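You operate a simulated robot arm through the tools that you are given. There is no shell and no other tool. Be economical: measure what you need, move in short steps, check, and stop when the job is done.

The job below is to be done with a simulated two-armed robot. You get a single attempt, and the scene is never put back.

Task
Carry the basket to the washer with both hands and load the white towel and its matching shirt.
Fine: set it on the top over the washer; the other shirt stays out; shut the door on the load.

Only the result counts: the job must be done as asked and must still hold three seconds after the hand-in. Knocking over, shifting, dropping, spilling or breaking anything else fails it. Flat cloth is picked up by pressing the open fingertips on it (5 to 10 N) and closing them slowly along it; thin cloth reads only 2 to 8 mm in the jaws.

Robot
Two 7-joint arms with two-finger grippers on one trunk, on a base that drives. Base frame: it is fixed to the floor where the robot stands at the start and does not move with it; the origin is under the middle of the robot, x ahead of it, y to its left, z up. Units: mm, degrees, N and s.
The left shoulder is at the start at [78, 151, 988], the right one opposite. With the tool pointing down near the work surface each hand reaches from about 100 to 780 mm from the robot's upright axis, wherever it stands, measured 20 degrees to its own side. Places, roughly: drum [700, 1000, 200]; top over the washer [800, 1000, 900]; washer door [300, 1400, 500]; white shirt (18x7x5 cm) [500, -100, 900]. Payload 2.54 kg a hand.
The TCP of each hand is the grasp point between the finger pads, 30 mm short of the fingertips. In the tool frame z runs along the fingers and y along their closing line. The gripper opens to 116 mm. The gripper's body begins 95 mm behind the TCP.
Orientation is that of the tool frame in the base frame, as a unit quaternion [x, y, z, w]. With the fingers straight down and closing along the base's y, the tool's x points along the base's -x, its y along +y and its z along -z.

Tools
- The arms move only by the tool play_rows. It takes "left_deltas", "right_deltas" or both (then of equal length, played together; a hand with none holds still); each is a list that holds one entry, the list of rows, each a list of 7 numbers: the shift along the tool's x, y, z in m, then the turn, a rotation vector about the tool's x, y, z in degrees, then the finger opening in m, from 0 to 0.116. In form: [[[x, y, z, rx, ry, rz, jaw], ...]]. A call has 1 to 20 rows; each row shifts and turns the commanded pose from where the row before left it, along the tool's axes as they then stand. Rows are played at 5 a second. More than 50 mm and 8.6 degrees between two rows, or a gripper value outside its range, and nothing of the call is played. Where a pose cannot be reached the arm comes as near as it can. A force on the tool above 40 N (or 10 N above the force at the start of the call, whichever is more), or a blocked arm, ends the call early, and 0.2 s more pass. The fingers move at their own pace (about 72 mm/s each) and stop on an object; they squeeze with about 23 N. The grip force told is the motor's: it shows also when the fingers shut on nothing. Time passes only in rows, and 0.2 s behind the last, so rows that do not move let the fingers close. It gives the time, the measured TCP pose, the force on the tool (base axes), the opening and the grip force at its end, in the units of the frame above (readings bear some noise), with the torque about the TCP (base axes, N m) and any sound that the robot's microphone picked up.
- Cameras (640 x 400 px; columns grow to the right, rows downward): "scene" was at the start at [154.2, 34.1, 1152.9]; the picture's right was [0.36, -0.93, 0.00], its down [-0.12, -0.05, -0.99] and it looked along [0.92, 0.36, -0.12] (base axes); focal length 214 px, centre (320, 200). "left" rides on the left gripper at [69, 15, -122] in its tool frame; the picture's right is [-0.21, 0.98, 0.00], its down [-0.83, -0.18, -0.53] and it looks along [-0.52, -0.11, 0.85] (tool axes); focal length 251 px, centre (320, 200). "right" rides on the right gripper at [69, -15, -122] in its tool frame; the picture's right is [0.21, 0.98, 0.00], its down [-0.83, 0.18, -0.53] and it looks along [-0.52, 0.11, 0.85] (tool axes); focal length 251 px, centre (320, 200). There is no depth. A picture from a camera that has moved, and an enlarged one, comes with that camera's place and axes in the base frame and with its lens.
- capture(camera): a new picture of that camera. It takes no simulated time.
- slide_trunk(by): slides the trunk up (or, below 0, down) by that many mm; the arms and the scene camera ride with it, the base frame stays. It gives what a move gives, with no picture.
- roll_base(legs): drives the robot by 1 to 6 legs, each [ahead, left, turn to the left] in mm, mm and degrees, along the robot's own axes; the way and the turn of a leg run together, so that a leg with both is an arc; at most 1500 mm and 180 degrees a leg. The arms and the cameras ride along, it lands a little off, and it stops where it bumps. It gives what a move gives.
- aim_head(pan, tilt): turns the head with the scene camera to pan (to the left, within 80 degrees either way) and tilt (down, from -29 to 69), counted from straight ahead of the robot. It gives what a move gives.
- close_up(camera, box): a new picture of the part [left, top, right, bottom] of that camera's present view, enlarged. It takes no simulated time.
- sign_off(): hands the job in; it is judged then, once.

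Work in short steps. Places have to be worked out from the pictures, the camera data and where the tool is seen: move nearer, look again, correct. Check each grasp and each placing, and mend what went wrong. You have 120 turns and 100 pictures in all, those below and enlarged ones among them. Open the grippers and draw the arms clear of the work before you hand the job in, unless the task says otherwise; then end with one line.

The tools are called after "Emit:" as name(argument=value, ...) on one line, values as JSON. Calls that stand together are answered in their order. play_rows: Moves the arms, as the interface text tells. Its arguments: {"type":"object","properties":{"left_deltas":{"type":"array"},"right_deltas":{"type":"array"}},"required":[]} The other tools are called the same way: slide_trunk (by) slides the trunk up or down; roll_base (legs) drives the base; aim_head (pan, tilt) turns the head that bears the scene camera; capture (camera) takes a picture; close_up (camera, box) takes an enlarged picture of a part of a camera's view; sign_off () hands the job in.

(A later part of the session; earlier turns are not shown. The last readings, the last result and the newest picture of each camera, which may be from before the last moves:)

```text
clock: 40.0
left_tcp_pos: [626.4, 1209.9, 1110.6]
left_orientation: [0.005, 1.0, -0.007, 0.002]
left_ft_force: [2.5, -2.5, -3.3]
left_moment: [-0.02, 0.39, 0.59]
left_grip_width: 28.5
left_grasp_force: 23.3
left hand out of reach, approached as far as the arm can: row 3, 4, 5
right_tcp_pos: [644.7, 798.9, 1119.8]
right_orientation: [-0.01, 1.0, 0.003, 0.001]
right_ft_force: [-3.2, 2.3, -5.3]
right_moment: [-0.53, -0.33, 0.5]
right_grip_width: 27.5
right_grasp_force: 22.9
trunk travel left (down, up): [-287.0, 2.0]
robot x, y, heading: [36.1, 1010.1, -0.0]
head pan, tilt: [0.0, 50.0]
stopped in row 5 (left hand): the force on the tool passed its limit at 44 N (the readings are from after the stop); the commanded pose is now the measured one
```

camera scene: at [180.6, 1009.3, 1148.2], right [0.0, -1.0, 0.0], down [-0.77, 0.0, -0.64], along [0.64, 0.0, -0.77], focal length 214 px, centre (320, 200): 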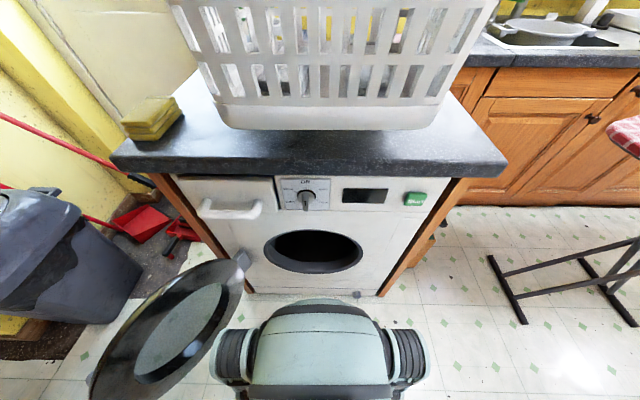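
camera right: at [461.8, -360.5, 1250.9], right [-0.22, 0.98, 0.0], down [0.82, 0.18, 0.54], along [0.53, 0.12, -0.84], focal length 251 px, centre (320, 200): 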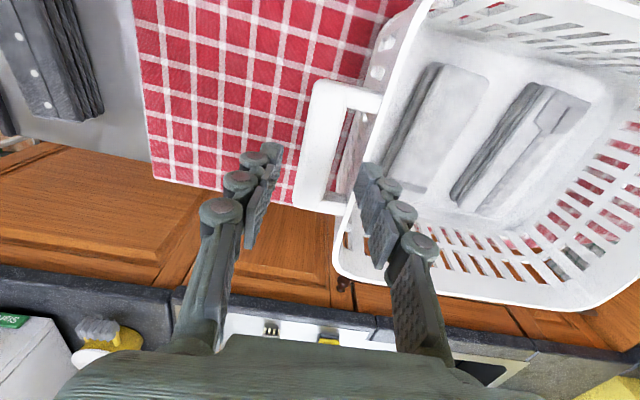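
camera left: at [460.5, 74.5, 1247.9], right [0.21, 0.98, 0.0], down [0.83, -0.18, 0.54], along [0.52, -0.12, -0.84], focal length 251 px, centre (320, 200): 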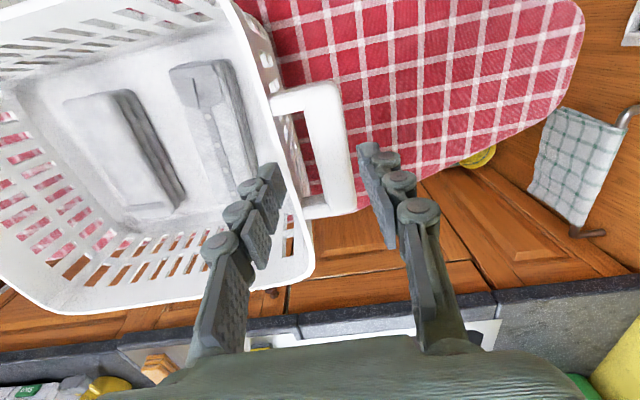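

The left arm hit its reach limit at this height. I align the right hand back with it and lower both to z≈1090, where the reach is longer.

Emit:
play_rows(left_deltas=[[[0, 0, 0.005, 0, 0, 0, 0], [0, 0, 0.005, 0, 0, 0, 0], [0, -0.002, 0.005, 0, 0, 0, 0], [0, 0, 0.005, 0, 0, 0, 0], [0, 0, 0, 0, 0, 0, 0]]], right_deltas=[[[0.005, 0, 0.008, 0, 0, 0, 0], [0.005, 0, 0.008, 0, 0, 0, 0], [0.005, 0.0, 0.007, 0, 0, 0, 0], [0.003, 0, 0.006, 0, 0, 0, 0], [0, 0, 0, 0, 0, 0, 0]]])

Emit:
capture(camera="scene")

```text
clock: 41.2
left_tcp_pos: [626.7, 1209.2, 1090.4]
left_orientation: [0.006, 1.0, -0.007, 0.004]
left_ft_force: [-1.5, 8.6, -5.0]
left_moment: [0.33, 0.33, 0.3]
left_grip_width: 27.2
left_grasp_force: 23.2
right_tcp_pos: [623.8, 797.4, 1089.6]
right_orientation: [-0.006, 1.0, 0.004, 0.002]
right_ft_force: [0.5, -7.8, -2.8]
right_moment: [-0.21, -0.29, -0.51]
right_grip_width: 27.2
right_grasp_force: 23.2
trunk travel left (down, up): [-287.0, 2.0]
robot x, y, heading: [34.7, 1010.1, -0.4]
head pan, tilt: [0.0, 50.0]
```

```text
68 pictures are left
camera scene: at [179.8, 1009.3, 1148.3], right [0.0, -1.0, 0.0], down [-0.77, 0.0, -0.64], along [0.64, 0.0, -0.77], focal length 214 px, centre (320, 200)
```

scene: 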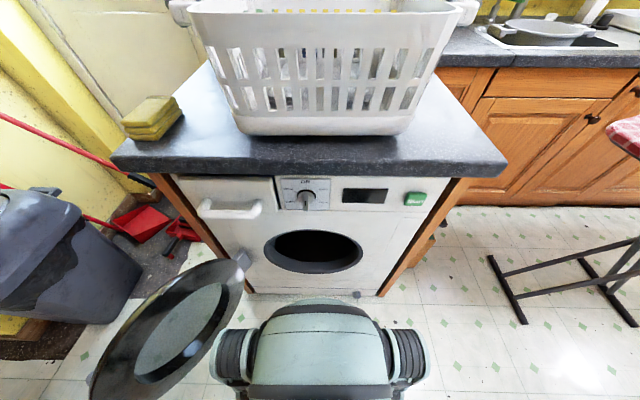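

I extend both hands another 40 mm at this lower height.

Emit:
play_rows(left_deltas=[[[-0.01, 0, 0, 0, 0, 0, 0], [-0.01, 0, 0, 0, 0, 0, 0], [-0.01, 0, 0, 0, 0, 0, 0], [-0.01, 0, 0, 0, 0, 0, 0], [0, 0, 0, 0, 0, 0, 0]]], right_deltas=[[[-0.01, 0, 0, 0, 0, 0, 0], [-0.01, 0, 0, 0, 0, 0, 0], [-0.01, 0, 0, 0, 0, 0, 0], [-0.01, 0, 0, 0, 0, 0, 0], [0, 0, 0, 0, 0, 0, 0]]])

```text
clock: 42.4
left_tcp_pos: [636.7, 1210.7, 1091.4]
left_orientation: [0.006, 1.0, -0.009, 0.003]
left_ft_force: [4.1, -8.0, -5.0]
left_moment: [0.25, -0.05, 0.83]
left_grip_width: 29.2
left_grasp_force: 23.4
left hand out of reach, approached as far as the arm can: row 1, 2, 3, 4
right_tcp_pos: [665.6, 800.3, 1089.6]
right_orientation: [-0.009, 1.0, 0.005, 0.002]
right_ft_force: [-5.0, 7.6, -3.6]
right_moment: [-0.01, 0.13, 0.73]
right_grip_width: 28.0
right_grasp_force: 22.9
trunk travel left (down, up): [-287.0, 2.0]
robot x, y, heading: [34.7, 1005.9, -0.1]
head pan, tilt: [0.0, 50.0]
```

The left arm is at its limit; x≈637 is well on the top anyway. I realign the right hand and lower gently.

Emit:
play_rows(left_deltas=[[[0.002, 0, 0, 0, 0, 0, 0], [0.002, 0, 0, 0, 0, 0, 0], [0, 0, 0.004, 0, 0, 0, 0], [0, 0, 0.004, 0, 0, 0, 0], [0, 0, 0, 0, 0, 0, 0]]], right_deltas=[[[0.016, 0, 0, 0, 0, 0, 0], [0.016, 0, 0, 0, 0, 0, 0], [0, 0, 0.004, 0, 0, 0, 0], [0, 0, 0.004, 0, 0, 0, 0], [0, 0, 0, 0, 0, 0, 0]]])

```text
clock: 43.6
left_tcp_pos: [633.9, 1211.7, 1083.7]
left_orientation: [0.006, 1.0, -0.007, 0.002]
left_ft_force: [0.0, -15.2, -4.7]
left_moment: [0.09, 0.44, 0.39]
left_grip_width: 27.4
left_grasp_force: 23.2
right_tcp_pos: [633.8, 799.4, 1082.1]
right_orientation: [-0.009, 1.0, 0.004, 0.003]
right_ft_force: [0.3, 14.7, -3.3]
right_moment: [0.13, -0.45, -0.58]
right_grip_width: 27.4
right_grasp_force: 22.7
trunk travel left (down, up): [-287.0, 2.0]
robot x, y, heading: [33.3, 1008.3, -0.3]
head pan, tilt: [0.0, 50.0]
```

Still hanging. I lower on in 3 mm steps and relax the 15 N pull.

Emit:
play_rows(left_deltas=[[[0, -0.001, 0.003, 0, 0, 0, 0], [0, 0, 0.003, 0, 0, 0, 0], [0, 0, 0.003, 0, 0, 0, 0], [0, 0, 0, 0, 0, 0, 0]]], right_deltas=[[[0, 0.001, 0.002, 0, 0, 0, 0], [0, 0, 0.003, 0, 0, 0, 0], [0, 0, 0.003, 0, 0, 0, 0], [0, 0, 0, 0, 0, 0, 0]]])

```text
clock: 44.6
left_tcp_pos: [632.5, 1211.8, 1074.6]
left_orientation: [0.006, 1.0, -0.007, 0.002]
left_ft_force: [0.4, -5.8, -4.6]
left_moment: [0.04, -0.05, 0.34]
left_grip_width: 27.4
left_grasp_force: 23.1
right_tcp_pos: [634.5, 798.5, 1074.7]
right_orientation: [-0.007, 1.0, 0.004, 0.002]
right_ft_force: [0.4, 6.5, -3.1]
right_moment: [-0.03, 0.1, -0.48]
right_grip_width: 27.2
right_grasp_force: 23.3
trunk travel left (down, up): [-287.0, 2.0]
robot x, y, heading: [33.4, 1007.5, 0.0]
head pan, tilt: [0.0, 50.0]
```

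No contact yet; continue down 10 mm.

Emit:
play_rows(left_deltas=[[[0, 0, 0.003, 0, 0, 0, 0], [0, 0, 0.003, 0, 0, 0, 0], [0, 0, 0.003, 0, 0, 0, 0], [0, 0, 0.002, 0, 0, 0, 0], [0, 0, 0, 0, 0, 0, 0]]], right_deltas=[[[0, 0, 0.003, 0, 0, 0, 0], [0, 0, 0.003, 0, 0, 0, 0], [0, 0, 0.003, 0, 0, 0, 0], [0, 0, 0.002, 0, 0, 0, 0], [0, 0, 0, 0, 0, 0, 0]]])

Emit:
capture(camera="scene")

```text
clock: 45.8
left_tcp_pos: [630.9, 1211.0, 1067.0]
left_orientation: [0.006, 1.0, -0.006, 0.005]
left_ft_force: [5.5, -0.9, 20.0]
left_moment: [0.14, -0.04, 0.39]
left_grip_width: 27.1
left_grasp_force: 22.7
right_tcp_pos: [631.6, 798.8, 1067.1]
right_orientation: [-0.008, 1.0, 0.004, 0.005]
right_ft_force: [1.9, 1.6, 20.4]
right_moment: [-0.03, -0.07, -0.55]
right_grip_width: 27.3
right_grasp_force: 23.2
trunk travel left (down, up): [-287.0, 2.0]
robot x, y, heading: [31.7, 1006.8, -0.0]
head pan, tilt: [0.0, 50.0]
```

```text
67 pictures are left
camera scene: at [176.5, 1009.4, 1149.0], right [0.0, -1.0, 0.0], down [-0.76, 0.0, -0.65], along [0.65, 0.0, -0.76], focal length 214 px, centre (320, 200)
```

scene: 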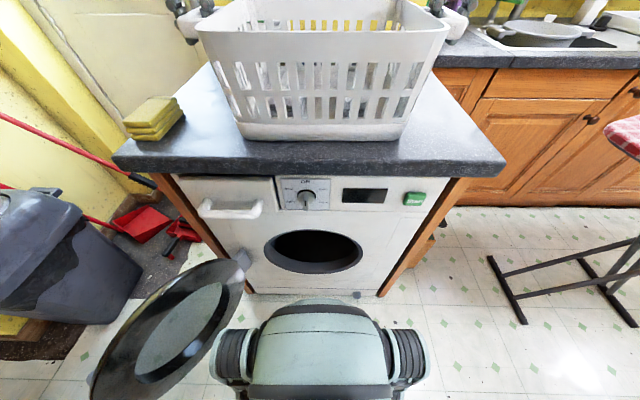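

The basket is down (20 N each). I relieve, open the jaws modestly and lift straight up.

Emit:
play_rows(left_deltas=[[[0, 0, -0.002, 0, 0, 0, 0], [0, 0, 0, 0, 0, 0, 0.037], [0, 0, 0, 0, 0, 0, 0.037]]], right_deltas=[[[0, 0, -0.002, 0, 0, 0, 0], [0, 0, 0, 0, 0, 0, 0.038], [0, 0, 0, 0, 0, 0, 0.038]]])

Emit:
play_rows(left_deltas=[[[0, 0, -0.01, 0, 0, 0, 0.037], [0, 0, -0.02, 0, 0, 0, 0.037], [0.01, 0, -0.02, 0, 0, 0, 0.037], [0.02, 0, -0.02, 0, 0, 0, 0.037], [0, 0, 0, 0, 0, 0, 0.037]]], right_deltas=[[[0, 0, -0.01, 0, 0, 0, 0.038], [0, 0, -0.02, 0, 0, 0, 0.038], [0.01, 0, -0.02, 0, 0, 0, 0.038], [0.02, 0, -0.02, 0, 0, 0, 0.038], [0, 0, 0, 0, 0, 0, 0.038]]])

Emit:
capture(camera="scene")

Emit:
capture(camera="left")

```text
clock: 46.6
left_tcp_pos: [631.5, 1211.3, 1066.8]
left_orientation: [0.008, 1.0, -0.006, 0.001]
left_ft_force: [-0.3, 2.1, -0.8]
left_moment: [0.0, -0.02, -0.01]
left_grip_width: 35.6
left_grasp_force: 0.1
right_tcp_pos: [633.9, 798.4, 1065.5]
right_orientation: [-0.008, 1.0, 0.003, 0.003]
right_ft_force: [0.1, -2.8, -0.7]
right_moment: [0.0, 0.01, -0.01]
right_grip_width: 36.3
right_grasp_force: 0.1
trunk travel left (down, up): [-287.0, 2.0]
robot x, y, heading: [34.8, 1010.0, -0.1]
head pan, tilt: [0.0, 50.0]
```

```text
clock: 47.8
left_tcp_pos: [601.8, 1212.1, 1135.1]
left_orientation: [0.007, 1.0, -0.006, 0.003]
left_ft_force: [0.0, 0.1, 0.6]
left_moment: [0.02, 0.0, 0.02]
left_grip_width: 36.8
left_grasp_force: 0.0
right_tcp_pos: [601.6, 797.7, 1135.9]
right_orientation: [-0.008, 1.0, 0.003, 0.002]
right_ft_force: [0.2, 0.7, 0.4]
right_moment: [0.0, 0.02, 0.04]
right_grip_width: 38.3
right_grasp_force: 0.0
trunk travel left (down, up): [-287.0, 2.0]
robot x, y, heading: [34.4, 1010.9, -0.2]
head pan, tilt: [0.0, 50.0]
```

```text
66 pictures are left
camera scene: at [180.0, 1009.4, 1148.2], right [0.0, -1.0, 0.0], down [-0.77, 0.0, -0.64], along [0.64, 0.0, -0.77], focal length 214 px, centre (320, 200)
```

scene: 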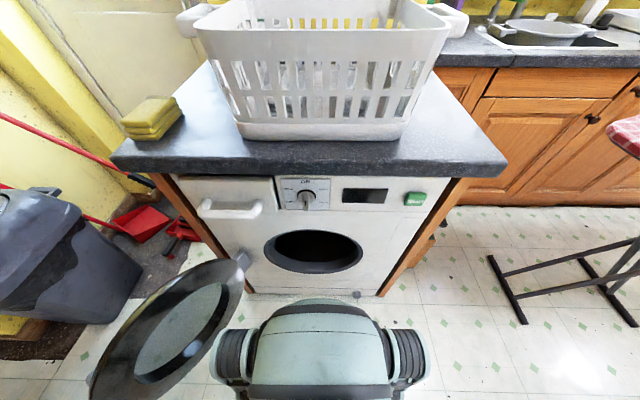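

```text
65 pictures are left
camera left: at [534.3, 1230.3, 1256.8], right [0.23, 0.97, -0.01], down [0.82, -0.19, 0.54], along [0.52, -0.13, -0.84], focal length 251 px, centre (320, 200)
```

left: 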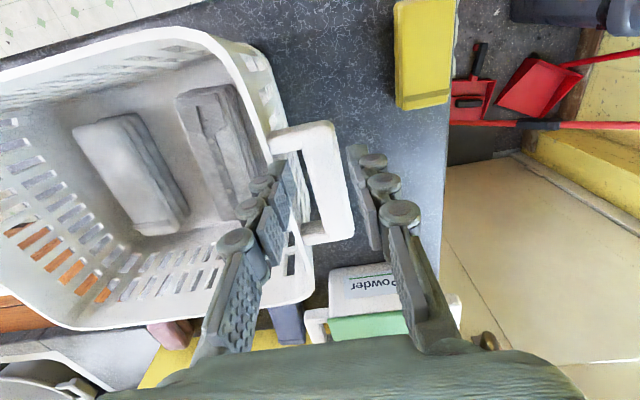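

The basket stands steady on the washer top. Shirt is estimated at (625, 1068), towel at (628, 938). The arms reach best ~20° to their own side, so I raise the hands and shift the robot 130 mm right for the left hand to take the shirt.

Emit:
play_rows(left_deltas=[[[0.015, 0, -0.015, 0, 0, 0, 0.06], [0.015, 0, -0.015, 0, 0, 0, 0.1], [0.0, 0, -0.01, 0, 0, 0, 0.1], [0, 0, 0, 0, 0, 0, 0.1]]], right_deltas=[[[0.02, 0, -0.015, 0, 0, 0, 0.06], [0.02, 0, -0.015, 0, 0, 0, 0.1], [0.02, 0, -0.01, 0, 0, 0, 0.1], [0.02, 0, -0.01, 0, 0, 0, 0.1]]])

Emit:
roll_base(legs=[[0, -130, 0]])

Emit:
capture(camera="left")

```text
clock: 48.8
left_tcp_pos: [570.9, 1211.9, 1175.3]
left_orientation: [0.006, 1.0, -0.007, 0.004]
left_ft_force: [-0.9, -0.6, 0.3]
left_moment: [0.02, -0.03, 0.01]
left_grip_width: 100.1
left_grasp_force: 0.1
right_tcp_pos: [520.9, 798.4, 1186.6]
right_orientation: [-0.008, 1.0, 0.004, 0.004]
right_ft_force: [0.0, 0.6, 0.8]
right_moment: [0.02, -0.04, 0.01]
right_grip_width: 100.0
right_grasp_force: 0.0
trunk travel left (down, up): [-287.0, 2.0]
robot x, y, heading: [36.3, 1008.9, 0.1]
head pan, tilt: [0.0, 50.0]
```

```text
clock: 50.6
left_tcp_pos: [571.0, 1085.8, 1175.7]
left_orientation: [0.007, 1.0, -0.008, 0.003]
left_ft_force: [-0.1, -0.2, 0.0]
left_moment: [0.01, -0.03, -0.01]
left_grip_width: 99.8
left_grasp_force: 0.2
right_tcp_pos: [522.5, 670.8, 1185.4]
right_orientation: [-0.008, 1.0, 0.004, 0.003]
right_ft_force: [-0.7, -0.2, 0.1]
right_moment: [0.0, 0.02, -0.02]
right_grip_width: 100.1
right_grasp_force: 0.0
trunk travel left (down, up): [-287.0, 2.0]
robot x, y, heading: [34.1, 882.7, 0.1]
head pan, tilt: [0.0, 50.0]
```

```text
64 pictures are left
camera left: at [501.7, 1105.3, 1297.4], right [0.23, 0.97, -0.01], down [0.82, -0.18, 0.54], along [0.53, -0.13, -0.84], focal length 251 px, centre (320, 200)
```

left: 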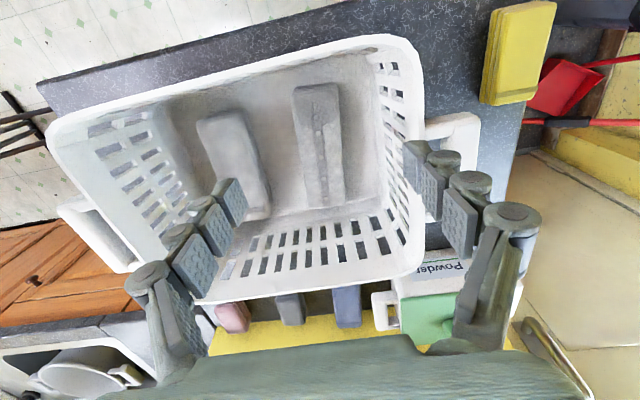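

Shirt's centre reads about (639, 1075), tilted ~6°. I turn the left hand 5°, narrow to 94 mm, and go to (636, 1075) descending to z≈1060.

Emit:
play_rows(left_deltas=[[[-0.014, -0.006, 0, 0, 0, 5, 0.094], [-0.014, -0.006, 0.02, 0, 0, 0, 0.094], [-0.014, -0.004, 0.025, 0, 0, 0, 0.094], [-0.014, 0, 0.03, 0, 0, 0, 0.094], [-0.01, 0, 0.04, 0, 0, 0, 0.094], [0, 0, 0, 0, 0, 0, 0.094]]])

Emit:
capture(camera="left")

```text
clock: 52.0
left_tcp_pos: [628.9, 1069.4, 1056.9]
left_orientation: [0.05, 0.999, -0.007, 0.005]
left_ft_force: [0.1, 0.7, -0.3]
left_moment: [0.01, -0.02, 0.01]
left_grip_width: 93.8
left_grasp_force: 0.0
left hand out of reach, approached as far as the arm can: row 1, 4
right_tcp_pos: [522.5, 671.2, 1186.5]
right_orientation: [-0.009, 1.0, 0.004, 0.003]
right_ft_force: [0.2, 0.7, 0.3]
right_moment: [0.01, -0.01, -0.01]
right_grip_width: 100.1
right_grasp_force: 0.1
trunk travel left (down, up): [-287.0, 2.0]
robot x, y, heading: [37.0, 879.5, -0.0]
head pan, tilt: [0.0, 50.0]
```

```text
63 pictures are left
camera left: at [561.5, 1093.7, 1178.8], right [0.31, 0.95, -0.01], down [0.8, -0.26, 0.54], along [0.51, -0.18, -0.84], focal length 251 px, centre (320, 200)
```

left: 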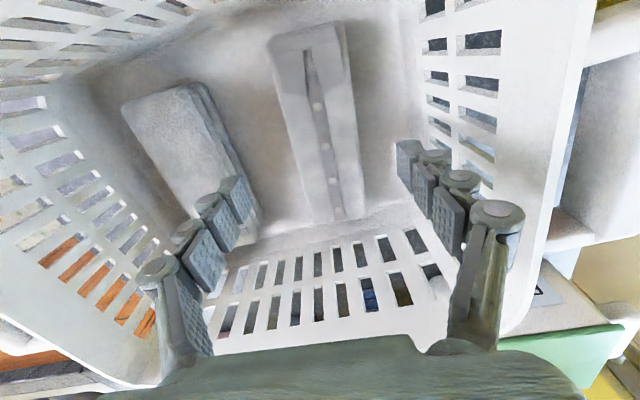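

The fingers bracket the shirt; I centre by 4 mm, narrow to 88 mm, and descend toward z≈965.

Emit:
play_rows(left_deltas=[[[-0.006, 0.003, 0.02, 0, 0, 0, 0.088], [0, 0, 0.02, 0, 0, 0, 0.088], [0, 0, 0.02, 0, 0, 0, 0.088], [0, 0, 0.015, 0, 0, 0, 0.088], [0, 0, 0.015, 0, 0, 0, 0.088], [0, 0, 0, 0, 0, 0, 0.088]]])

Emit:
capture(camera="left")

```text
clock: 53.5
left_tcp_pos: [635.1, 1067.8, 966.7]
left_orientation: [0.05, 0.999, -0.007, 0.003]
left_ft_force: [0.6, -1.2, 0.7]
left_moment: [-0.01, 0.03, 0.01]
left_grip_width: 88.3
left_grasp_force: 0.1
right_tcp_pos: [522.6, 670.7, 1186.5]
right_orientation: [-0.009, 1.0, 0.003, 0.003]
right_ft_force: [-0.3, -0.6, 0.1]
right_moment: [-0.03, 0.0, 0.03]
right_grip_width: 100.1
right_grasp_force: 0.1
trunk travel left (down, up): [-287.0, 2.0]
robot x, y, heading: [32.7, 881.1, -0.0]
head pan, tilt: [0.0, 50.0]
```

```text
62 pictures are left
camera left: at [567.7, 1092.9, 1088.4], right [0.31, 0.95, -0.01], down [0.8, -0.25, 0.54], along [0.51, -0.18, -0.84], focal length 251 px, centre (320, 200)
```

left: 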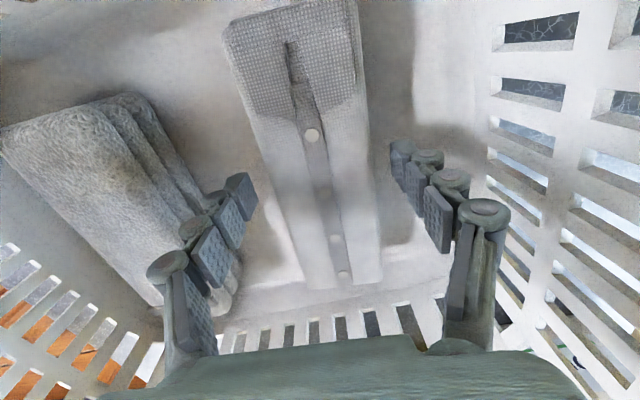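

The shirt lies between the fingers. I descend another 20 mm carefully.

Emit:
play_rows(left_deltas=[[[0, 0, 0.008, 0, 0, 0, 0.088], [0, 0, 0.006, 0, 0, 0, 0.088], [0, 0, 0.006, 0, 0, 0, 0.088], [0, 0, 0, 0, 0, 0, 0.088]]])

Emit:
capture(camera="left")

```text
clock: 54.5
left_tcp_pos: [635.6, 1068.8, 946.3]
left_orientation: [0.05, 0.999, -0.007, 0.003]
left_ft_force: [-0.4, 0.3, -0.1]
left_moment: [0.01, 0.0, 0.02]
left_grip_width: 88.0
left_grasp_force: 0.0
right_tcp_pos: [523.6, 672.2, 1184.8]
right_orientation: [-0.009, 1.0, 0.003, 0.002]
right_ft_force: [-0.6, 0.4, -0.5]
right_moment: [0.02, 0.01, -0.01]
right_grip_width: 100.2
right_grasp_force: 0.0
trunk travel left (down, up): [-287.0, 2.0]
robot x, y, heading: [32.3, 882.3, -0.2]
head pan, tilt: [0.0, 50.0]
```

```text
61 pictures are left
camera left: at [568.4, 1094.0, 1068.0], right [0.31, 0.95, -0.01], down [0.8, -0.26, 0.54], along [0.51, -0.18, -0.84], focal length 251 px, centre (320, 200)
```

left: 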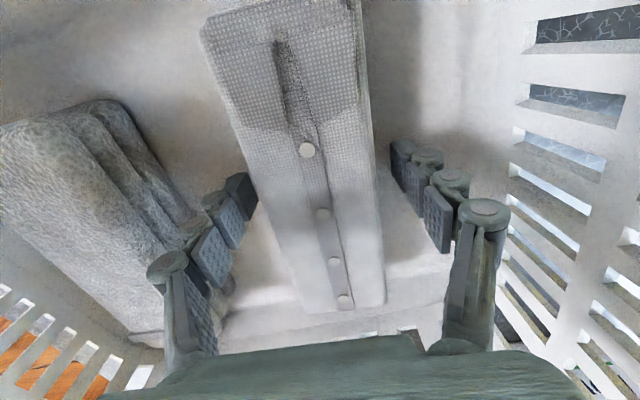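

Shirt top is about z 940, so I go 12 mm lower with contact check, then close.

Emit:
play_rows(left_deltas=[[[0, 0, 0.004, 0, 0, 0, 0.088], [0, 0, 0.004, 0, 0, 0, 0.088], [0, 0, 0.004, 0, 0, 0, 0.088], [0, 0, 0, 0, 0, 0, 0.088]]])

Emit:
play_rows(left_deltas=[[[0, 0, 0, 0, 0, 0, 0.075], [0, 0, 0, 0, 0, 0, 0.06], [0, 0, 0, 0, 0, 0, 0.045], [0, 0, 0, 0, 0, 0, 0.03], [0, 0, 0, 0, 0, 0, 0.015], [0, 0, 0, 0, 0, 0, 0.0], [0, 0, 0, 0, 0, 0, 0.0]]])

Emit:
capture(camera="left")

```text
clock: 55.5
left_tcp_pos: [636.6, 1071.0, 936.7]
left_orientation: [0.051, 0.999, -0.006, 0.005]
left_ft_force: [-0.6, 0.6, 8.6]
left_moment: [0.48, 0.03, 0.02]
left_grip_width: 93.1
left_grasp_force: 3.8
right_tcp_pos: [522.6, 672.0, 1186.7]
right_orientation: [-0.009, 1.0, 0.004, 0.003]
right_ft_force: [-0.6, -0.2, -0.2]
right_moment: [0.0, 0.0, 0.03]
right_grip_width: 100.2
right_grasp_force: 0.0
trunk travel left (down, up): [-287.0, 2.0]
robot x, y, heading: [31.9, 881.0, -0.2]
head pan, tilt: [0.0, 50.0]
```

```text
clock: 56.6
left_tcp_pos: [638.5, 1072.2, 944.6]
left_orientation: [0.048, 0.999, -0.005, 0.012]
left_ft_force: [0.3, 8.1, 28.6]
left_moment: [1.22, 0.17, -0.05]
left_grip_width: 61.2
left_grasp_force: 22.9
right_tcp_pos: [520.1, 673.1, 1186.0]
right_orientation: [-0.008, 1.0, 0.004, 0.004]
right_ft_force: [0.0, 0.9, -0.1]
right_moment: [0.03, 0.03, 0.0]
right_grip_width: 100.1
right_grasp_force: 0.1
trunk travel left (down, up): [-287.0, 2.0]
robot x, y, heading: [31.8, 882.2, 0.0]
head pan, tilt: [0.0, 50.0]
stopped in row 5 (left hand): the force on the tool passed its limit at 44 N (the readings are from after the stop); the commanded pose is now the measured one
```

```text
60 pictures are left
camera left: at [568.0, 1096.2, 1064.7], right [0.31, 0.95, 0.0], down [0.79, -0.25, 0.56], along [0.53, -0.17, -0.83], focal length 251 px, centre (320, 200)
```

left: 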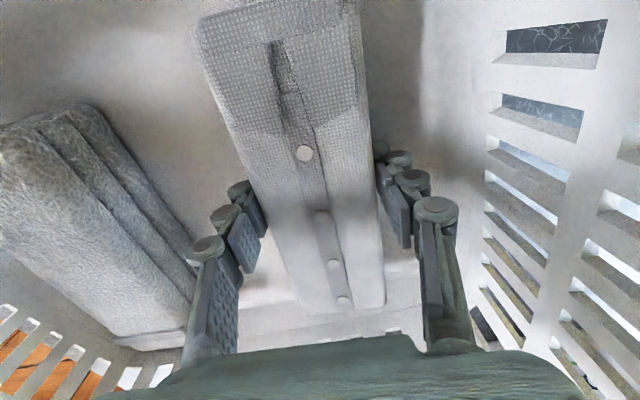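

The jaws hold at 61 mm with the fingertips pressing on the basket floor. I ease up 5 mm keeping the squeeze, then lift a little.

Emit:
play_rows(left_deltas=[[[0, 0, -0.004, 0, 0, 0, 0.0], [0, 0, 0, 0, 0, 0, 0.0], [0, 0, 0, 0, 0, 0, 0.0], [0, 0, -0.01, 0, 0, 0, 0.0], [0, 0, -0.015, 0, 0, 0, 0.0], [0, 0, 0, 0, 0, 0, 0.0]]])

Emit:
capture(camera="left")

```text
clock: 58.0
left_tcp_pos: [638.1, 1070.9, 966.1]
left_orientation: [0.05, 0.999, -0.005, 0.005]
left_ft_force: [0.1, 0.7, -1.0]
left_moment: [0.0, 0.05, -0.04]
left_grip_width: 60.8
left_grasp_force: 23.2
right_tcp_pos: [523.0, 672.6, 1185.2]
right_orientation: [-0.009, 1.0, 0.003, 0.003]
right_ft_force: [0.9, -0.7, -0.2]
right_moment: [0.0, -0.01, 0.0]
right_grip_width: 99.9
right_grasp_force: 0.0
trunk travel left (down, up): [-287.0, 2.0]
robot x, y, heading: [34.1, 883.0, -0.0]
head pan, tilt: [0.0, 50.0]
```

```text
59 pictures are left
camera left: at [569.5, 1095.6, 1088.1], right [0.31, 0.95, -0.01], down [0.8, -0.26, 0.54], along [0.52, -0.18, -0.84], focal length 251 px, centre (320, 200)
```

left: 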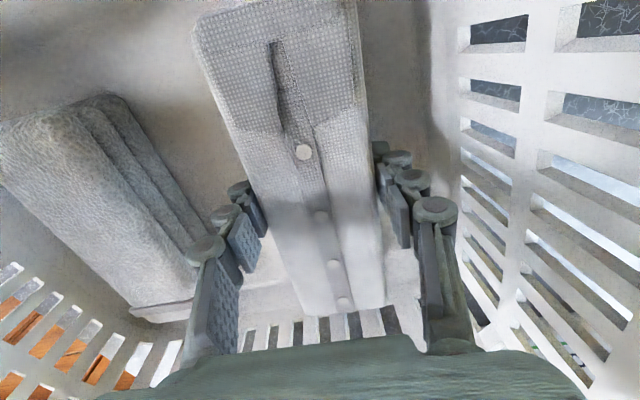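

The shirt comes along. I lift it up, drawing back slightly to stay within reach but off the near rim.

Emit:
play_rows(left_deltas=[[[0, 0, -0.03, 0, 0, 0, 0.0], [0, 0, -0.03, 0, 0, 0, 0.0], [0.004, 0, -0.03, 0, 0, 0, 0.0], [0.004, 0, -0.03, 0, 0, 0, 0.0], [0.004, 0, -0.02, 0, 0, 0, 0.0], [0.004, 0, -0.02, 0, 0, 0, 0.0], [0, 0, 0, 0, 0, 0, 0.0]]])

Emit:
capture(camera="scene")

```text
clock: 59.6
left_tcp_pos: [612.8, 1080.8, 1123.5]
left_orientation: [0.049, 0.999, -0.007, 0.007]
left_ft_force: [-0.7, 0.0, -1.4]
left_moment: [0.02, 0.0, -0.02]
left_grip_width: 61.0
left_grasp_force: 23.2
left hand out of reach, approached as far as the arm can: row 5, 6
right_tcp_pos: [522.0, 672.4, 1185.4]
right_orientation: [-0.009, 1.0, 0.004, 0.003]
right_ft_force: [-0.2, 0.1, -0.6]
right_moment: [-0.01, -0.01, -0.03]
right_grip_width: 100.0
right_grasp_force: 0.1
trunk travel left (down, up): [-287.0, 2.0]
robot x, y, heading: [33.4, 878.3, -0.2]
head pan, tilt: [0.0, 50.0]
```

```text
58 pictures are left
camera scene: at [179.3, 883.0, 1148.4], right [0.0, -1.0, 0.0], down [-0.77, 0.0, -0.64], along [0.64, 0.0, -0.77], focal length 214 px, centre (320, 200)
```

scene: 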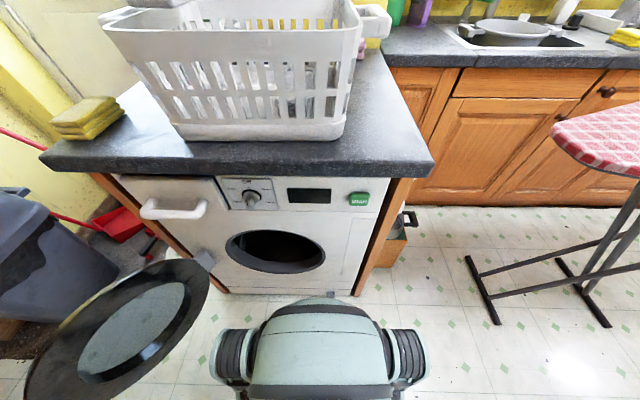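

The shirt bottom is just at rim height. I go up in a steep slant to clear the near rim.

Emit:
play_rows(left_deltas=[[[0.004, 0, -0.01, 0, 0, 0, 0.0], [0.005, 0, -0.01, 0, 0, 0, 0.0], [0.006, 0, -0.01, 0, 0, 0, 0.0], [0.007, 0, -0.01, 0, 0, 0, 0.0], [0.007, 0, -0.01, 0, 0, 0, 0.0], [0, 0, 0, 0, 0, 0, 0.0]]])

Emit:
capture(camera="left")

```text
clock: 61.0
left_tcp_pos: [583.0, 1084.4, 1170.4]
left_orientation: [0.049, 0.999, -0.007, 0.007]
left_ft_force: [-1.2, -0.8, -1.3]
left_moment: [0.0, -0.01, 0.02]
left_grip_width: 60.8
left_grasp_force: 22.7
right_tcp_pos: [523.7, 671.4, 1185.3]
right_orientation: [-0.009, 1.0, 0.003, 0.002]
right_ft_force: [0.5, 0.8, 0.4]
right_moment: [0.02, -0.02, -0.02]
right_grip_width: 99.9
right_grasp_force: 0.0
trunk travel left (down, up): [-287.0, 2.0]
robot x, y, heading: [34.2, 882.3, -0.2]
head pan, tilt: [0.0, 50.0]
```

```text
57 pictures are left
camera left: at [514.8, 1108.9, 1293.1], right [0.31, 0.95, -0.01], down [0.8, -0.25, 0.55], along [0.52, -0.18, -0.84], focal length 251 px, centre (320, 200)
```

left: 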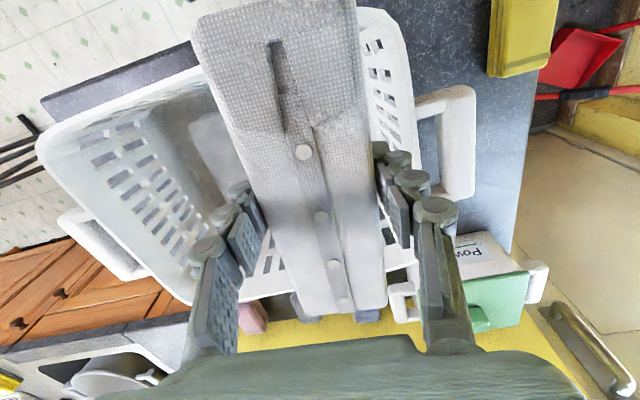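

The shirt is clear of the basket. I pull the left hand back and out, then shift the robot ~195 mm left so the right hand can take the towel.

Emit:
play_rows(left_deltas=[[[0.03, 0, -0.005, 0, 0, 0, 0.0], [0.04, 0, -0.005, 0, 0, 0, 0.0], [0.04, 0.0, -0.005, 0, 0, 0, 0.0], [0.0, 0.0, 0, 0, 0, 0, 0.0]]], right_deltas=[[[0, 0, 0, 0, 0, 0, 0.1], [0, 0, 0, 0, 0, 0, 0.1], [0, 0, 0, 0, 0, 0, 0.1], [0, 0, 0, 0, 0, 0, 0.1]]])

Emit:
roll_base(legs=[[0, 195, 0]])

Emit:
capture(camera="right")

Emit:
capture(camera="scene")

```text
clock: 62.0
left_tcp_pos: [476.6, 1097.0, 1186.6]
left_orientation: [0.049, 0.999, -0.005, 0.006]
left_ft_force: [-0.1, -0.3, -1.3]
left_moment: [0.0, 0.01, -0.02]
left_grip_width: 60.9
left_grasp_force: 22.6
right_tcp_pos: [523.5, 672.3, 1185.2]
right_orientation: [-0.008, 1.0, 0.004, 0.002]
right_ft_force: [-0.2, 0.0, 1.0]
right_moment: [-0.01, 0.01, 0.02]
right_grip_width: 100.0
right_grasp_force: 0.0
trunk travel left (down, up): [-287.0, 2.0]
robot x, y, heading: [33.7, 883.2, -0.1]
head pan, tilt: [0.0, 50.0]
```

```text
clock: 64.5
left_tcp_pos: [473.0, 1290.6, 1185.7]
left_orientation: [0.048, 0.999, -0.006, 0.005]
left_ft_force: [-0.5, -0.5, -2.2]
left_moment: [-0.05, 0.0, 0.02]
left_grip_width: 60.6
left_grasp_force: 23.1
right_tcp_pos: [523.2, 865.0, 1186.3]
right_orientation: [-0.01, 1.0, 0.003, 0.002]
right_ft_force: [0.0, -0.4, 0.0]
right_moment: [-0.03, 0.01, 0.01]
right_grip_width: 99.9
right_grasp_force: 0.1
trunk travel left (down, up): [-287.0, 2.0]
robot x, y, heading: [36.7, 1074.9, -0.0]
head pan, tilt: [0.0, 50.0]
```

```text
56 pictures are left
camera right: at [453.7, 848.7, 1306.6], right [-0.23, 0.97, 0.01], down [0.82, 0.19, 0.54], along [0.52, 0.13, -0.84], focal length 251 px, centre (320, 200)
```

right: 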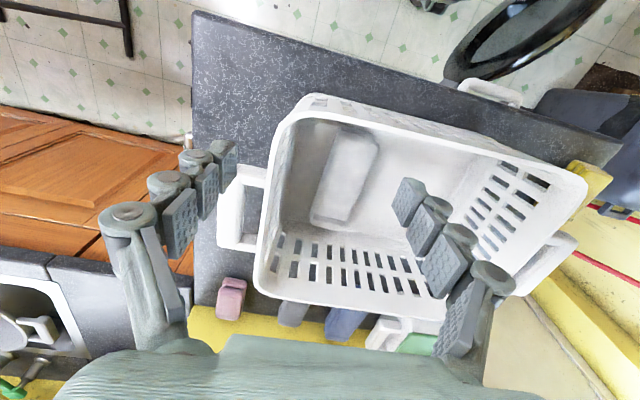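

```text
55 pictures are left
camera scene: at [179.0, 1076.4, 1148.4], right [0.0, -1.0, 0.0], down [-0.77, 0.0, -0.64], along [0.64, 0.0, -0.77], focal length 214 px, centre (320, 200)
```

scene: 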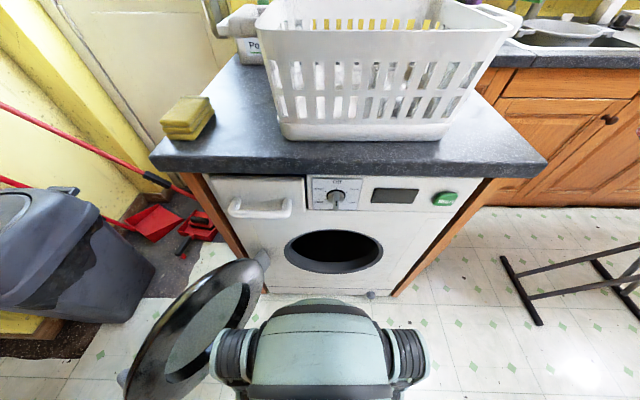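

Towel centre is about (639, 935–945). I bring the right hand over it and into the basket mouth.

Emit:
play_rows(right_deltas=[[[0, 0.036, 0, 0, 0, 0, 0.094], [-0.02, 0.036, 0.01, 0, 0, 0, 0.094], [-0.02, 0, 0.025, 0, 0, 0, 0.094], [-0.02, 0, 0.025, 0, 0, 0, 0.094], [-0.02, 0, 0.025, 0, 0, 0, 0.094], [-0.02, 0, 0.035, 0, 0, 0, 0.094], [0, 0, 0, 0, 0, 0, 0.094]]])

Emit:
capture(camera="right")

```text
clock: 66.1
left_tcp_pos: [473.4, 1290.4, 1186.5]
left_orientation: [0.048, 0.999, -0.006, 0.006]
left_ft_force: [-0.4, 0.5, -0.8]
left_moment: [-0.02, 0.0, -0.01]
left_grip_width: 60.8
left_grasp_force: 23.1
right_tcp_pos: [621.5, 940.6, 1066.5]
right_orientation: [-0.009, 1.0, 0.004, 0.003]
right_ft_force: [-0.1, 0.0, 0.5]
right_moment: [0.01, -0.04, -0.04]
right_grip_width: 93.9
right_grasp_force: 0.0
trunk travel left (down, up): [-287.0, 2.0]
robot x, y, heading: [32.1, 1072.4, -0.1]
head pan, tilt: [0.0, 50.0]
```

```text
54 pictures are left
camera right: at [551.8, 923.1, 1188.3], right [-0.23, 0.97, 0.01], down [0.82, 0.19, 0.54], along [0.52, 0.13, -0.84], focal length 251 px, centre (320, 200)
```

right: 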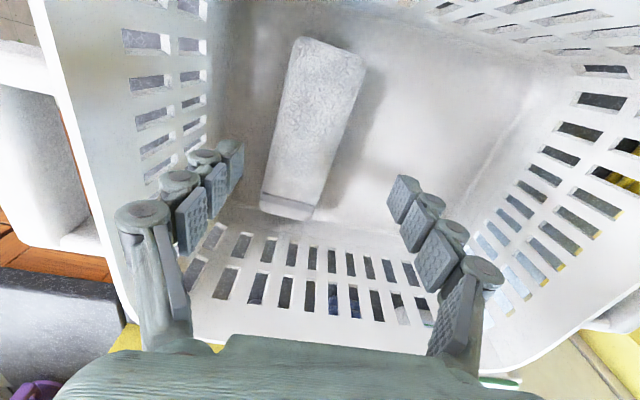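

Towel centre (638, 932), turned ~3°. I align (−8 mm in y, +16 in x, 4° turn), narrow to 88 and descend to z≈965.

Emit:
play_rows(right_deltas=[[[-0.008, -0.004, 0.01, 0, 0, 4, 0.088], [-0.008, -0.004, 0.02, 0, 0, 0, 0.088], [0, 0, 0.02, 0, 0, 0, 0.088], [0, 0, 0.02, 0, 0, 0, 0.088], [0, 0, 0.015, 0, 0, 0, 0.088], [0, 0, 0.015, 0, 0, 0, 0.088], [0, 0, 0, 0, 0, 0, 0.088]]])

Emit:
capture(camera="right")

```text
clock: 67.7
left_tcp_pos: [474.4, 1289.9, 1185.9]
left_orientation: [0.047, 0.999, -0.006, 0.006]
left_ft_force: [-0.3, 0.5, -1.8]
left_moment: [0.0, 0.01, -0.03]
left_grip_width: 61.2
left_grasp_force: 23.0
right_tcp_pos: [639.1, 932.6, 967.5]
right_orientation: [0.025, 1.0, 0.005, 0.003]
right_ft_force: [-0.6, 0.1, -1.0]
right_moment: [-0.01, 0.01, -0.01]
right_grip_width: 88.1
right_grasp_force: 0.1
trunk travel left (down, up): [-287.0, 2.0]
robot x, y, heading: [36.3, 1074.2, -0.2]
head pan, tilt: [0.0, 50.0]
```

```text
53 pictures are left
camera right: at [569.1, 920.0, 1088.6], right [-0.16, 0.99, 0.01], down [0.83, 0.14, 0.54], along [0.53, 0.09, -0.84], focal length 251 px, centre (320, 200)
```

right: 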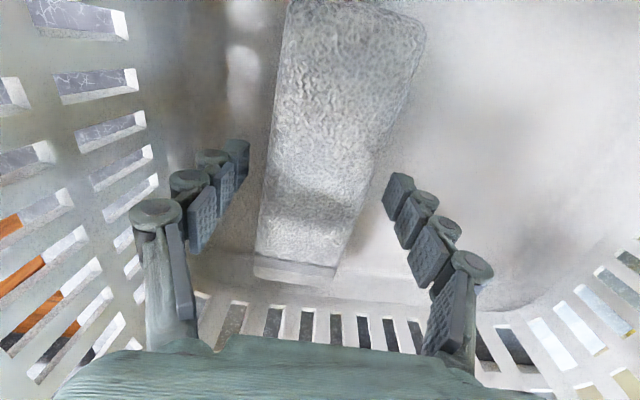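

The towel is between the fingers. I descend 16 mm and close slowly.

Emit:
play_rows(right_deltas=[[[0, 0, 0.006, 0, 0, 0, 0.088], [0, 0, 0.006, 0, 0, 0, 0.088], [0, 0, 0.005, 0, 0, 0, 0.088], [0, 0, 0, 0, 0, 0, 0.075], [0, 0, 0, 0, 0, 0, 0.06], [0, 0, 0, 0, 0, 0, 0.045], [0, 0, 0, 0, 0, 0, 0.03], [0, 0, 0, 0, 0, 0, 0.0], [0, 0, 0, 0, 0, 0, 0.0], [0, 0, 0, 0, 0, 0, 0.0]]])

Emit:
capture(camera="right")

```text
clock: 69.9
left_tcp_pos: [474.3, 1290.2, 1186.3]
left_orientation: [0.048, 0.999, -0.004, 0.005]
left_ft_force: [-0.9, -0.5, -0.7]
left_moment: [-0.01, 0.0, -0.01]
left_grip_width: 61.0
left_grasp_force: 23.0
right_tcp_pos: [638.6, 932.1, 951.2]
right_orientation: [0.026, 1.0, 0.004, 0.003]
right_ft_force: [1.1, -2.0, 1.9]
right_moment: [-0.08, -0.02, -0.02]
right_grip_width: 61.1
right_grasp_force: 22.8
trunk travel left (down, up): [-287.0, 2.0]
robot x, y, heading: [33.6, 1073.5, 0.2]
head pan, tilt: [0.0, 50.0]
```

```text
52 pictures are left
camera right: at [568.9, 920.1, 1071.5], right [-0.16, 0.99, 0.01], down [0.83, 0.13, 0.54], along [0.53, 0.09, -0.84], focal length 251 px, centre (320, 200)
```

right: 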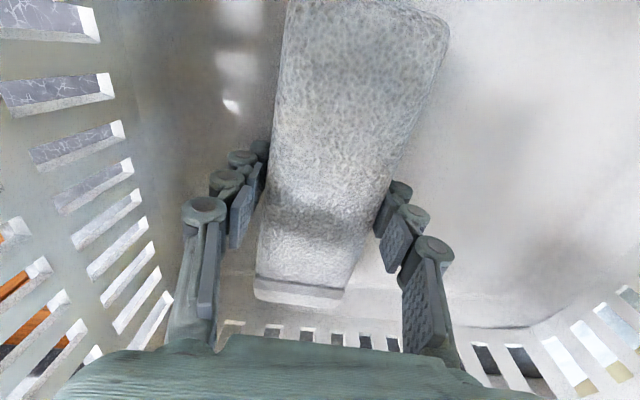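

Towel held at 61 mm. I lift it, slanting back near the top like the shirt.

Emit:
play_rows(right_deltas=[[[0, 0, -0.02, 0, 0, 0, 0.0], [0, 0, -0.03, 0, 0, 0, 0.0], [0, 0, -0.03, 0, 0, 0, 0.0], [0.003, 0, -0.03, 0, 0, 0, 0.0], [0.005, 0, -0.025, 0, 0, 0, 0.0], [0.007, 0, -0.02, 0, 0, 0, 0.0], [0.008, 0, -0.02, 0, 0, 0, 0.0], [0.01, 0, -0.02, 0, 0, 0, 0.0], [0.01, 0, -0.02, 0, 0, 0, 0.0], [0, 0, 0, 0, 0, 0, 0.0]]])

Emit:
capture(camera="right")

```text
clock: 72.1
left_tcp_pos: [474.3, 1289.5, 1186.6]
left_orientation: [0.048, 0.999, -0.005, 0.005]
left_ft_force: [0.2, -1.0, -0.9]
left_moment: [-0.03, 0.02, 0.0]
left_grip_width: 61.0
left_grasp_force: 23.4
right_tcp_pos: [594.6, 932.8, 1165.8]
right_orientation: [0.025, 1.0, 0.004, 0.001]
right_ft_force: [-0.2, 0.2, -1.7]
right_moment: [0.01, 0.0, 0.01]
right_grip_width: 61.3
right_grasp_force: 23.4
trunk travel left (down, up): [-287.0, 2.0]
robot x, y, heading: [31.5, 1072.3, 0.0]
head pan, tilt: [0.0, 50.0]
```

```text
51 pictures are left
camera right: at [525.2, 921.3, 1286.1], right [-0.16, 0.99, 0.01], down [0.83, 0.13, 0.54], along [0.53, 0.09, -0.84], focal length 251 px, centre (320, 200)
```

right: 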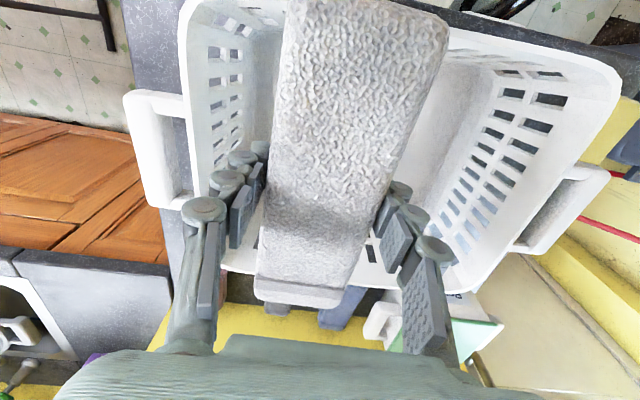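

Both whites are in hand and the basket is empty. I back off 270 mm and shift right 190 mm so the drum opening (≈(500, 1030, 472)) is ahead-left for the left hand.

Emit:
roll_base(legs=[[-270, 0, 0], [0, -190, 0]])

Emit:
aim_head(pan=15, tilt=35)

Emit:
capture(camera="scene")

```text
clock: 76.1
left_tcp_pos: [208.9, 1097.8, 1185.6]
left_orientation: [0.046, 0.999, -0.005, 0.005]
left_ft_force: [-0.4, 0.5, -1.6]
left_moment: [0.02, -0.01, -0.02]
left_grip_width: 60.8
left_grasp_force: 23.1
right_tcp_pos: [330.6, 742.4, 1165.7]
right_orientation: [0.025, 1.0, 0.004, 0.002]
right_ft_force: [-0.5, 0.9, -2.0]
right_moment: [0.02, -0.01, -0.04]
right_grip_width: 61.4
right_grasp_force: 22.9
trunk travel left (down, up): [-287.0, 2.0]
robot x, y, heading: [-231.9, 883.8, 0.3]
head pan, tilt: [0.0, 50.0]
```

```text
clock: 76.9
left_tcp_pos: [209.1, 1098.1, 1186.4]
left_orientation: [0.047, 0.999, -0.005, 0.005]
left_ft_force: [0.2, -0.1, -1.9]
left_moment: [0.01, 0.01, -0.05]
left_grip_width: 60.7
left_grasp_force: 23.5
right_tcp_pos: [330.3, 742.2, 1164.6]
right_orientation: [0.024, 1.0, 0.005, 0.002]
right_ft_force: [0.0, 0.9, -1.6]
right_moment: [0.0, 0.04, 0.0]
right_grip_width: 61.2
right_grasp_force: 23.1
trunk travel left (down, up): [-287.0, 2.0]
robot x, y, heading: [-227.9, 881.1, 0.2]
head pan, tilt: [15.0, 35.0]
```

```text
50 pictures are left
camera scene: at [-77.9, 906.2, 1170.0], right [0.26, -0.96, 0.0], down [-0.55, -0.15, -0.82], along [0.79, 0.22, -0.57], focal length 214 px, centre (320, 200)
```

scene: 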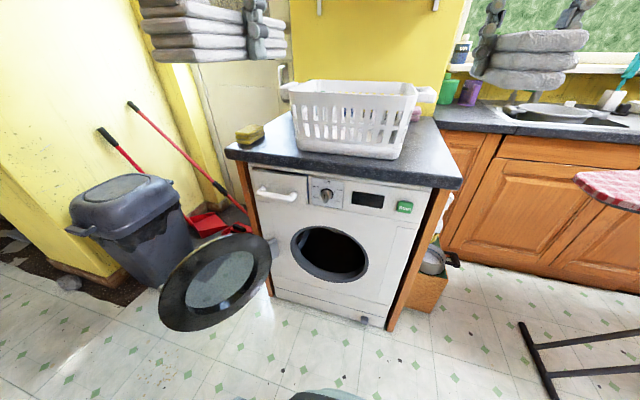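

The drum opening is at about (505, 1028, 465), radius ≈150 mm. I lower the trunk so the shoulders come near that height.

Emit:
slide_trunk(by=-250)

Emit:
play_rows(left_deltas=[[[0, 0, 0.0, 0, -8, 0, 0.0], [0, 0, 0.0, 0, -8, 0, 0.0], [0, 0, 0.0, 0, -8, 0, 0.0], [0, 0, 0.0, 0, -8, 0, 0.0], [0, 0, 0.0, 0, -8, 0, 0.0], [0, 0, 0.0, 0, -8, 0, 0.0], [0, 0, 0, 0, 0, 0, 0.0]]])

Emit:
capture(camera="scene")

```text
clock: 79.5
left_tcp_pos: [209.4, 1098.1, 936.0]
left_orientation: [0.047, 0.999, -0.006, 0.006]
left_ft_force: [0.1, -0.7, -0.7]
left_moment: [-0.02, 0.0, 0.04]
left_grip_width: 60.9
left_grasp_force: 23.0
right_tcp_pos: [330.9, 741.8, 915.2]
right_orientation: [0.025, 1.0, 0.004, 0.003]
right_ft_force: [-0.4, 0.5, -0.3]
right_moment: [0.04, 0.02, 0.01]
right_grip_width: 61.1
right_grasp_force: 23.1
trunk travel left (down, up): [-37.0, 252.0]
robot x, y, heading: [-229.8, 882.3, 0.3]
head pan, tilt: [15.0, 35.0]
```

```text
clock: 81.0
left_tcp_pos: [208.3, 1098.1, 936.1]
left_orientation: [0.041, 0.909, -0.025, 0.413]
left_ft_force: [-0.5, -0.3, -1.2]
left_moment: [-0.01, 0.03, -0.01]
left_grip_width: 60.8
left_grasp_force: 23.3
right_tcp_pos: [330.3, 743.0, 914.9]
right_orientation: [0.025, 1.0, 0.005, 0.002]
right_ft_force: [-0.5, 1.0, -0.4]
right_moment: [-0.03, -0.02, 0.02]
right_grip_width: 61.3
right_grasp_force: 23.6
trunk travel left (down, up): [-37.0, 252.0]
robot x, y, heading: [-230.1, 878.9, 0.4]
head pan, tilt: [15.0, 35.0]
```

```text
49 pictures are left
camera scene: at [-78.0, 906.3, 920.1], right [0.26, -0.96, 0.0], down [-0.55, -0.15, -0.82], along [0.79, 0.22, -0.57], focal length 214 px, centre (320, 200)
```

scene: 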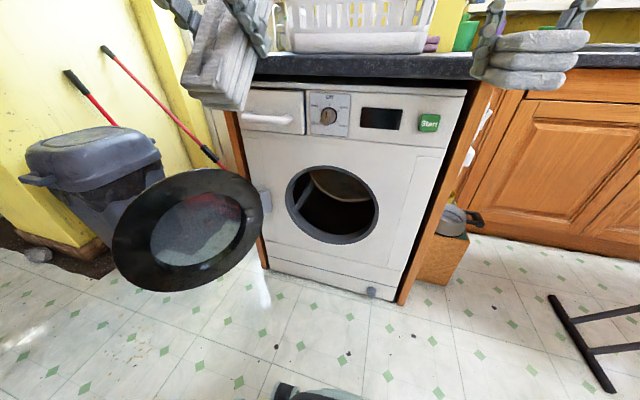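

Rotation works. I finish the pitch to horizontal, straighten the yaw, and move forward then begin down.

Emit:
play_rows(left_deltas=[[[0, 0, 0.0, 0, -8.4, 0, 0.0], [0, 0, 0.0, 0, -8.4, 0, 0.0], [0, 0, 0.0, 0, -8.4, 0, 0.0], [0, 0, 0.0, 0, -8.4, 0, 0.0], [0, 0, 0.0, 0, -8.4, 0, 0.0], [0, 0, 0, -5.4, 0, 0, 0.0], [0, 0, 0.045, 0, 0, 0, 0.0], [0, 0, 0.045, 0, 0, 0, 0.0], [0, 0, 0.045, 0, 0, 0, 0.0], [0.04, -0.015, 0, 0, 0, 0, 0.0], [0.04, -0.015, 0, 0, 0, 0, 0.0], [0.04, -0.015, 0, 0, 0, 0, 0.0], [0.04, -0.015, 0, 0, 0, 0, 0.0], [0.04, 0, 0, 0, 0, 0, 0.0], [0, 0, 0, 0, 0, 0, 0.0]]])

Emit:
capture(camera="scene")

```text
clock: 84.2
left_tcp_pos: [385.1, 1043.8, 789.5]
left_orientation: [-0.005, 0.703, -0.004, 0.712]
left_ft_force: [0.6, -1.3, -1.5]
left_moment: [0.02, 0.0, -0.02]
left_grip_width: 60.9
left_grasp_force: 22.5
left hand out of reach, approached as far as the arm can: row 3, 4, 5
right_tcp_pos: [330.3, 742.7, 915.1]
right_orientation: [0.025, 1.0, 0.005, 0.003]
right_ft_force: [0.5, -0.4, -0.9]
right_moment: [0.03, 0.01, 0.02]
right_grip_width: 61.1
right_grasp_force: 23.3
trunk travel left (down, up): [-37.0, 252.0]
robot x, y, heading: [-230.6, 880.2, 0.2]
head pan, tilt: [15.0, 35.0]
```

```text
48 pictures are left
camera scene: at [-77.9, 906.3, 920.1], right [0.26, -0.96, 0.0], down [-0.55, -0.15, -0.82], along [0.79, 0.22, -0.57], focal length 214 px, centre (320, 200)
```

scene: 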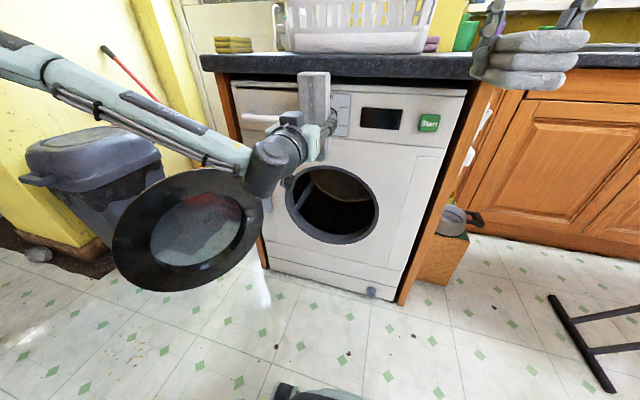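

The shirt points at the washer front. I descend in front of it in two stages, watching the forearm versus the door.

Emit:
play_rows(left_deltas=[[[0.02, 0, -0.02, 0, 0, 0, 0.0], [0.04, -0.005, -0.01, 0, 0, 0, 0.0], [0.04, -0.005, 0, 0, 0, 0, 0.0], [0.04, -0.005, 0, 0, 0, 0, 0.0], [0.04, -0.005, 0, 0, 0, 0, 0.0], [0, 0, 0, 0, 0, 0, 0.0]]])

Emit:
capture(camera="scene")

```text
clock: 85.7
left_tcp_pos: [359.3, 1059.5, 646.7]
left_orientation: [-0.003, 0.704, -0.005, 0.71]
left_ft_force: [-0.4, -0.1, -1.8]
left_moment: [0.01, 0.03, -0.01]
left_grip_width: 61.0
left_grasp_force: 23.3
left hand out of reach, approached as far as the arm can: row 4, 5
right_tcp_pos: [331.2, 743.1, 915.5]
right_orientation: [0.024, 1.0, 0.004, 0.002]
right_ft_force: [0.3, -0.9, -2.0]
right_moment: [-0.01, 0.01, -0.02]
right_grip_width: 61.4
right_grasp_force: 23.2
trunk travel left (down, up): [-37.0, 252.0]
robot x, y, heading: [-230.4, 883.9, 0.4]
head pan, tilt: [15.0, 35.0]
```

```text
47 pictures are left
camera scene: at [-77.9, 906.3, 920.1], right [0.26, -0.96, 0.0], down [-0.55, -0.15, -0.82], along [0.79, 0.22, -0.57], focal length 214 px, centre (320, 200)
```

scene: 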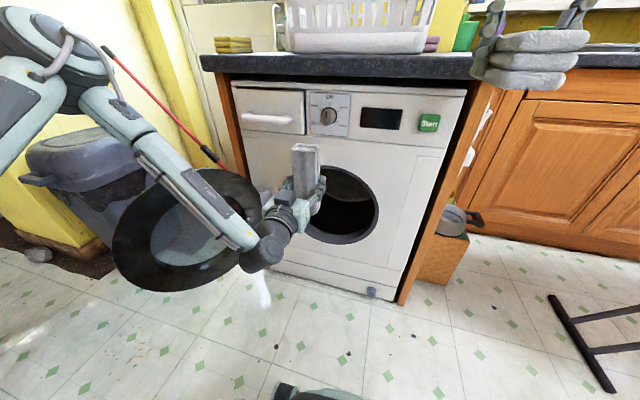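

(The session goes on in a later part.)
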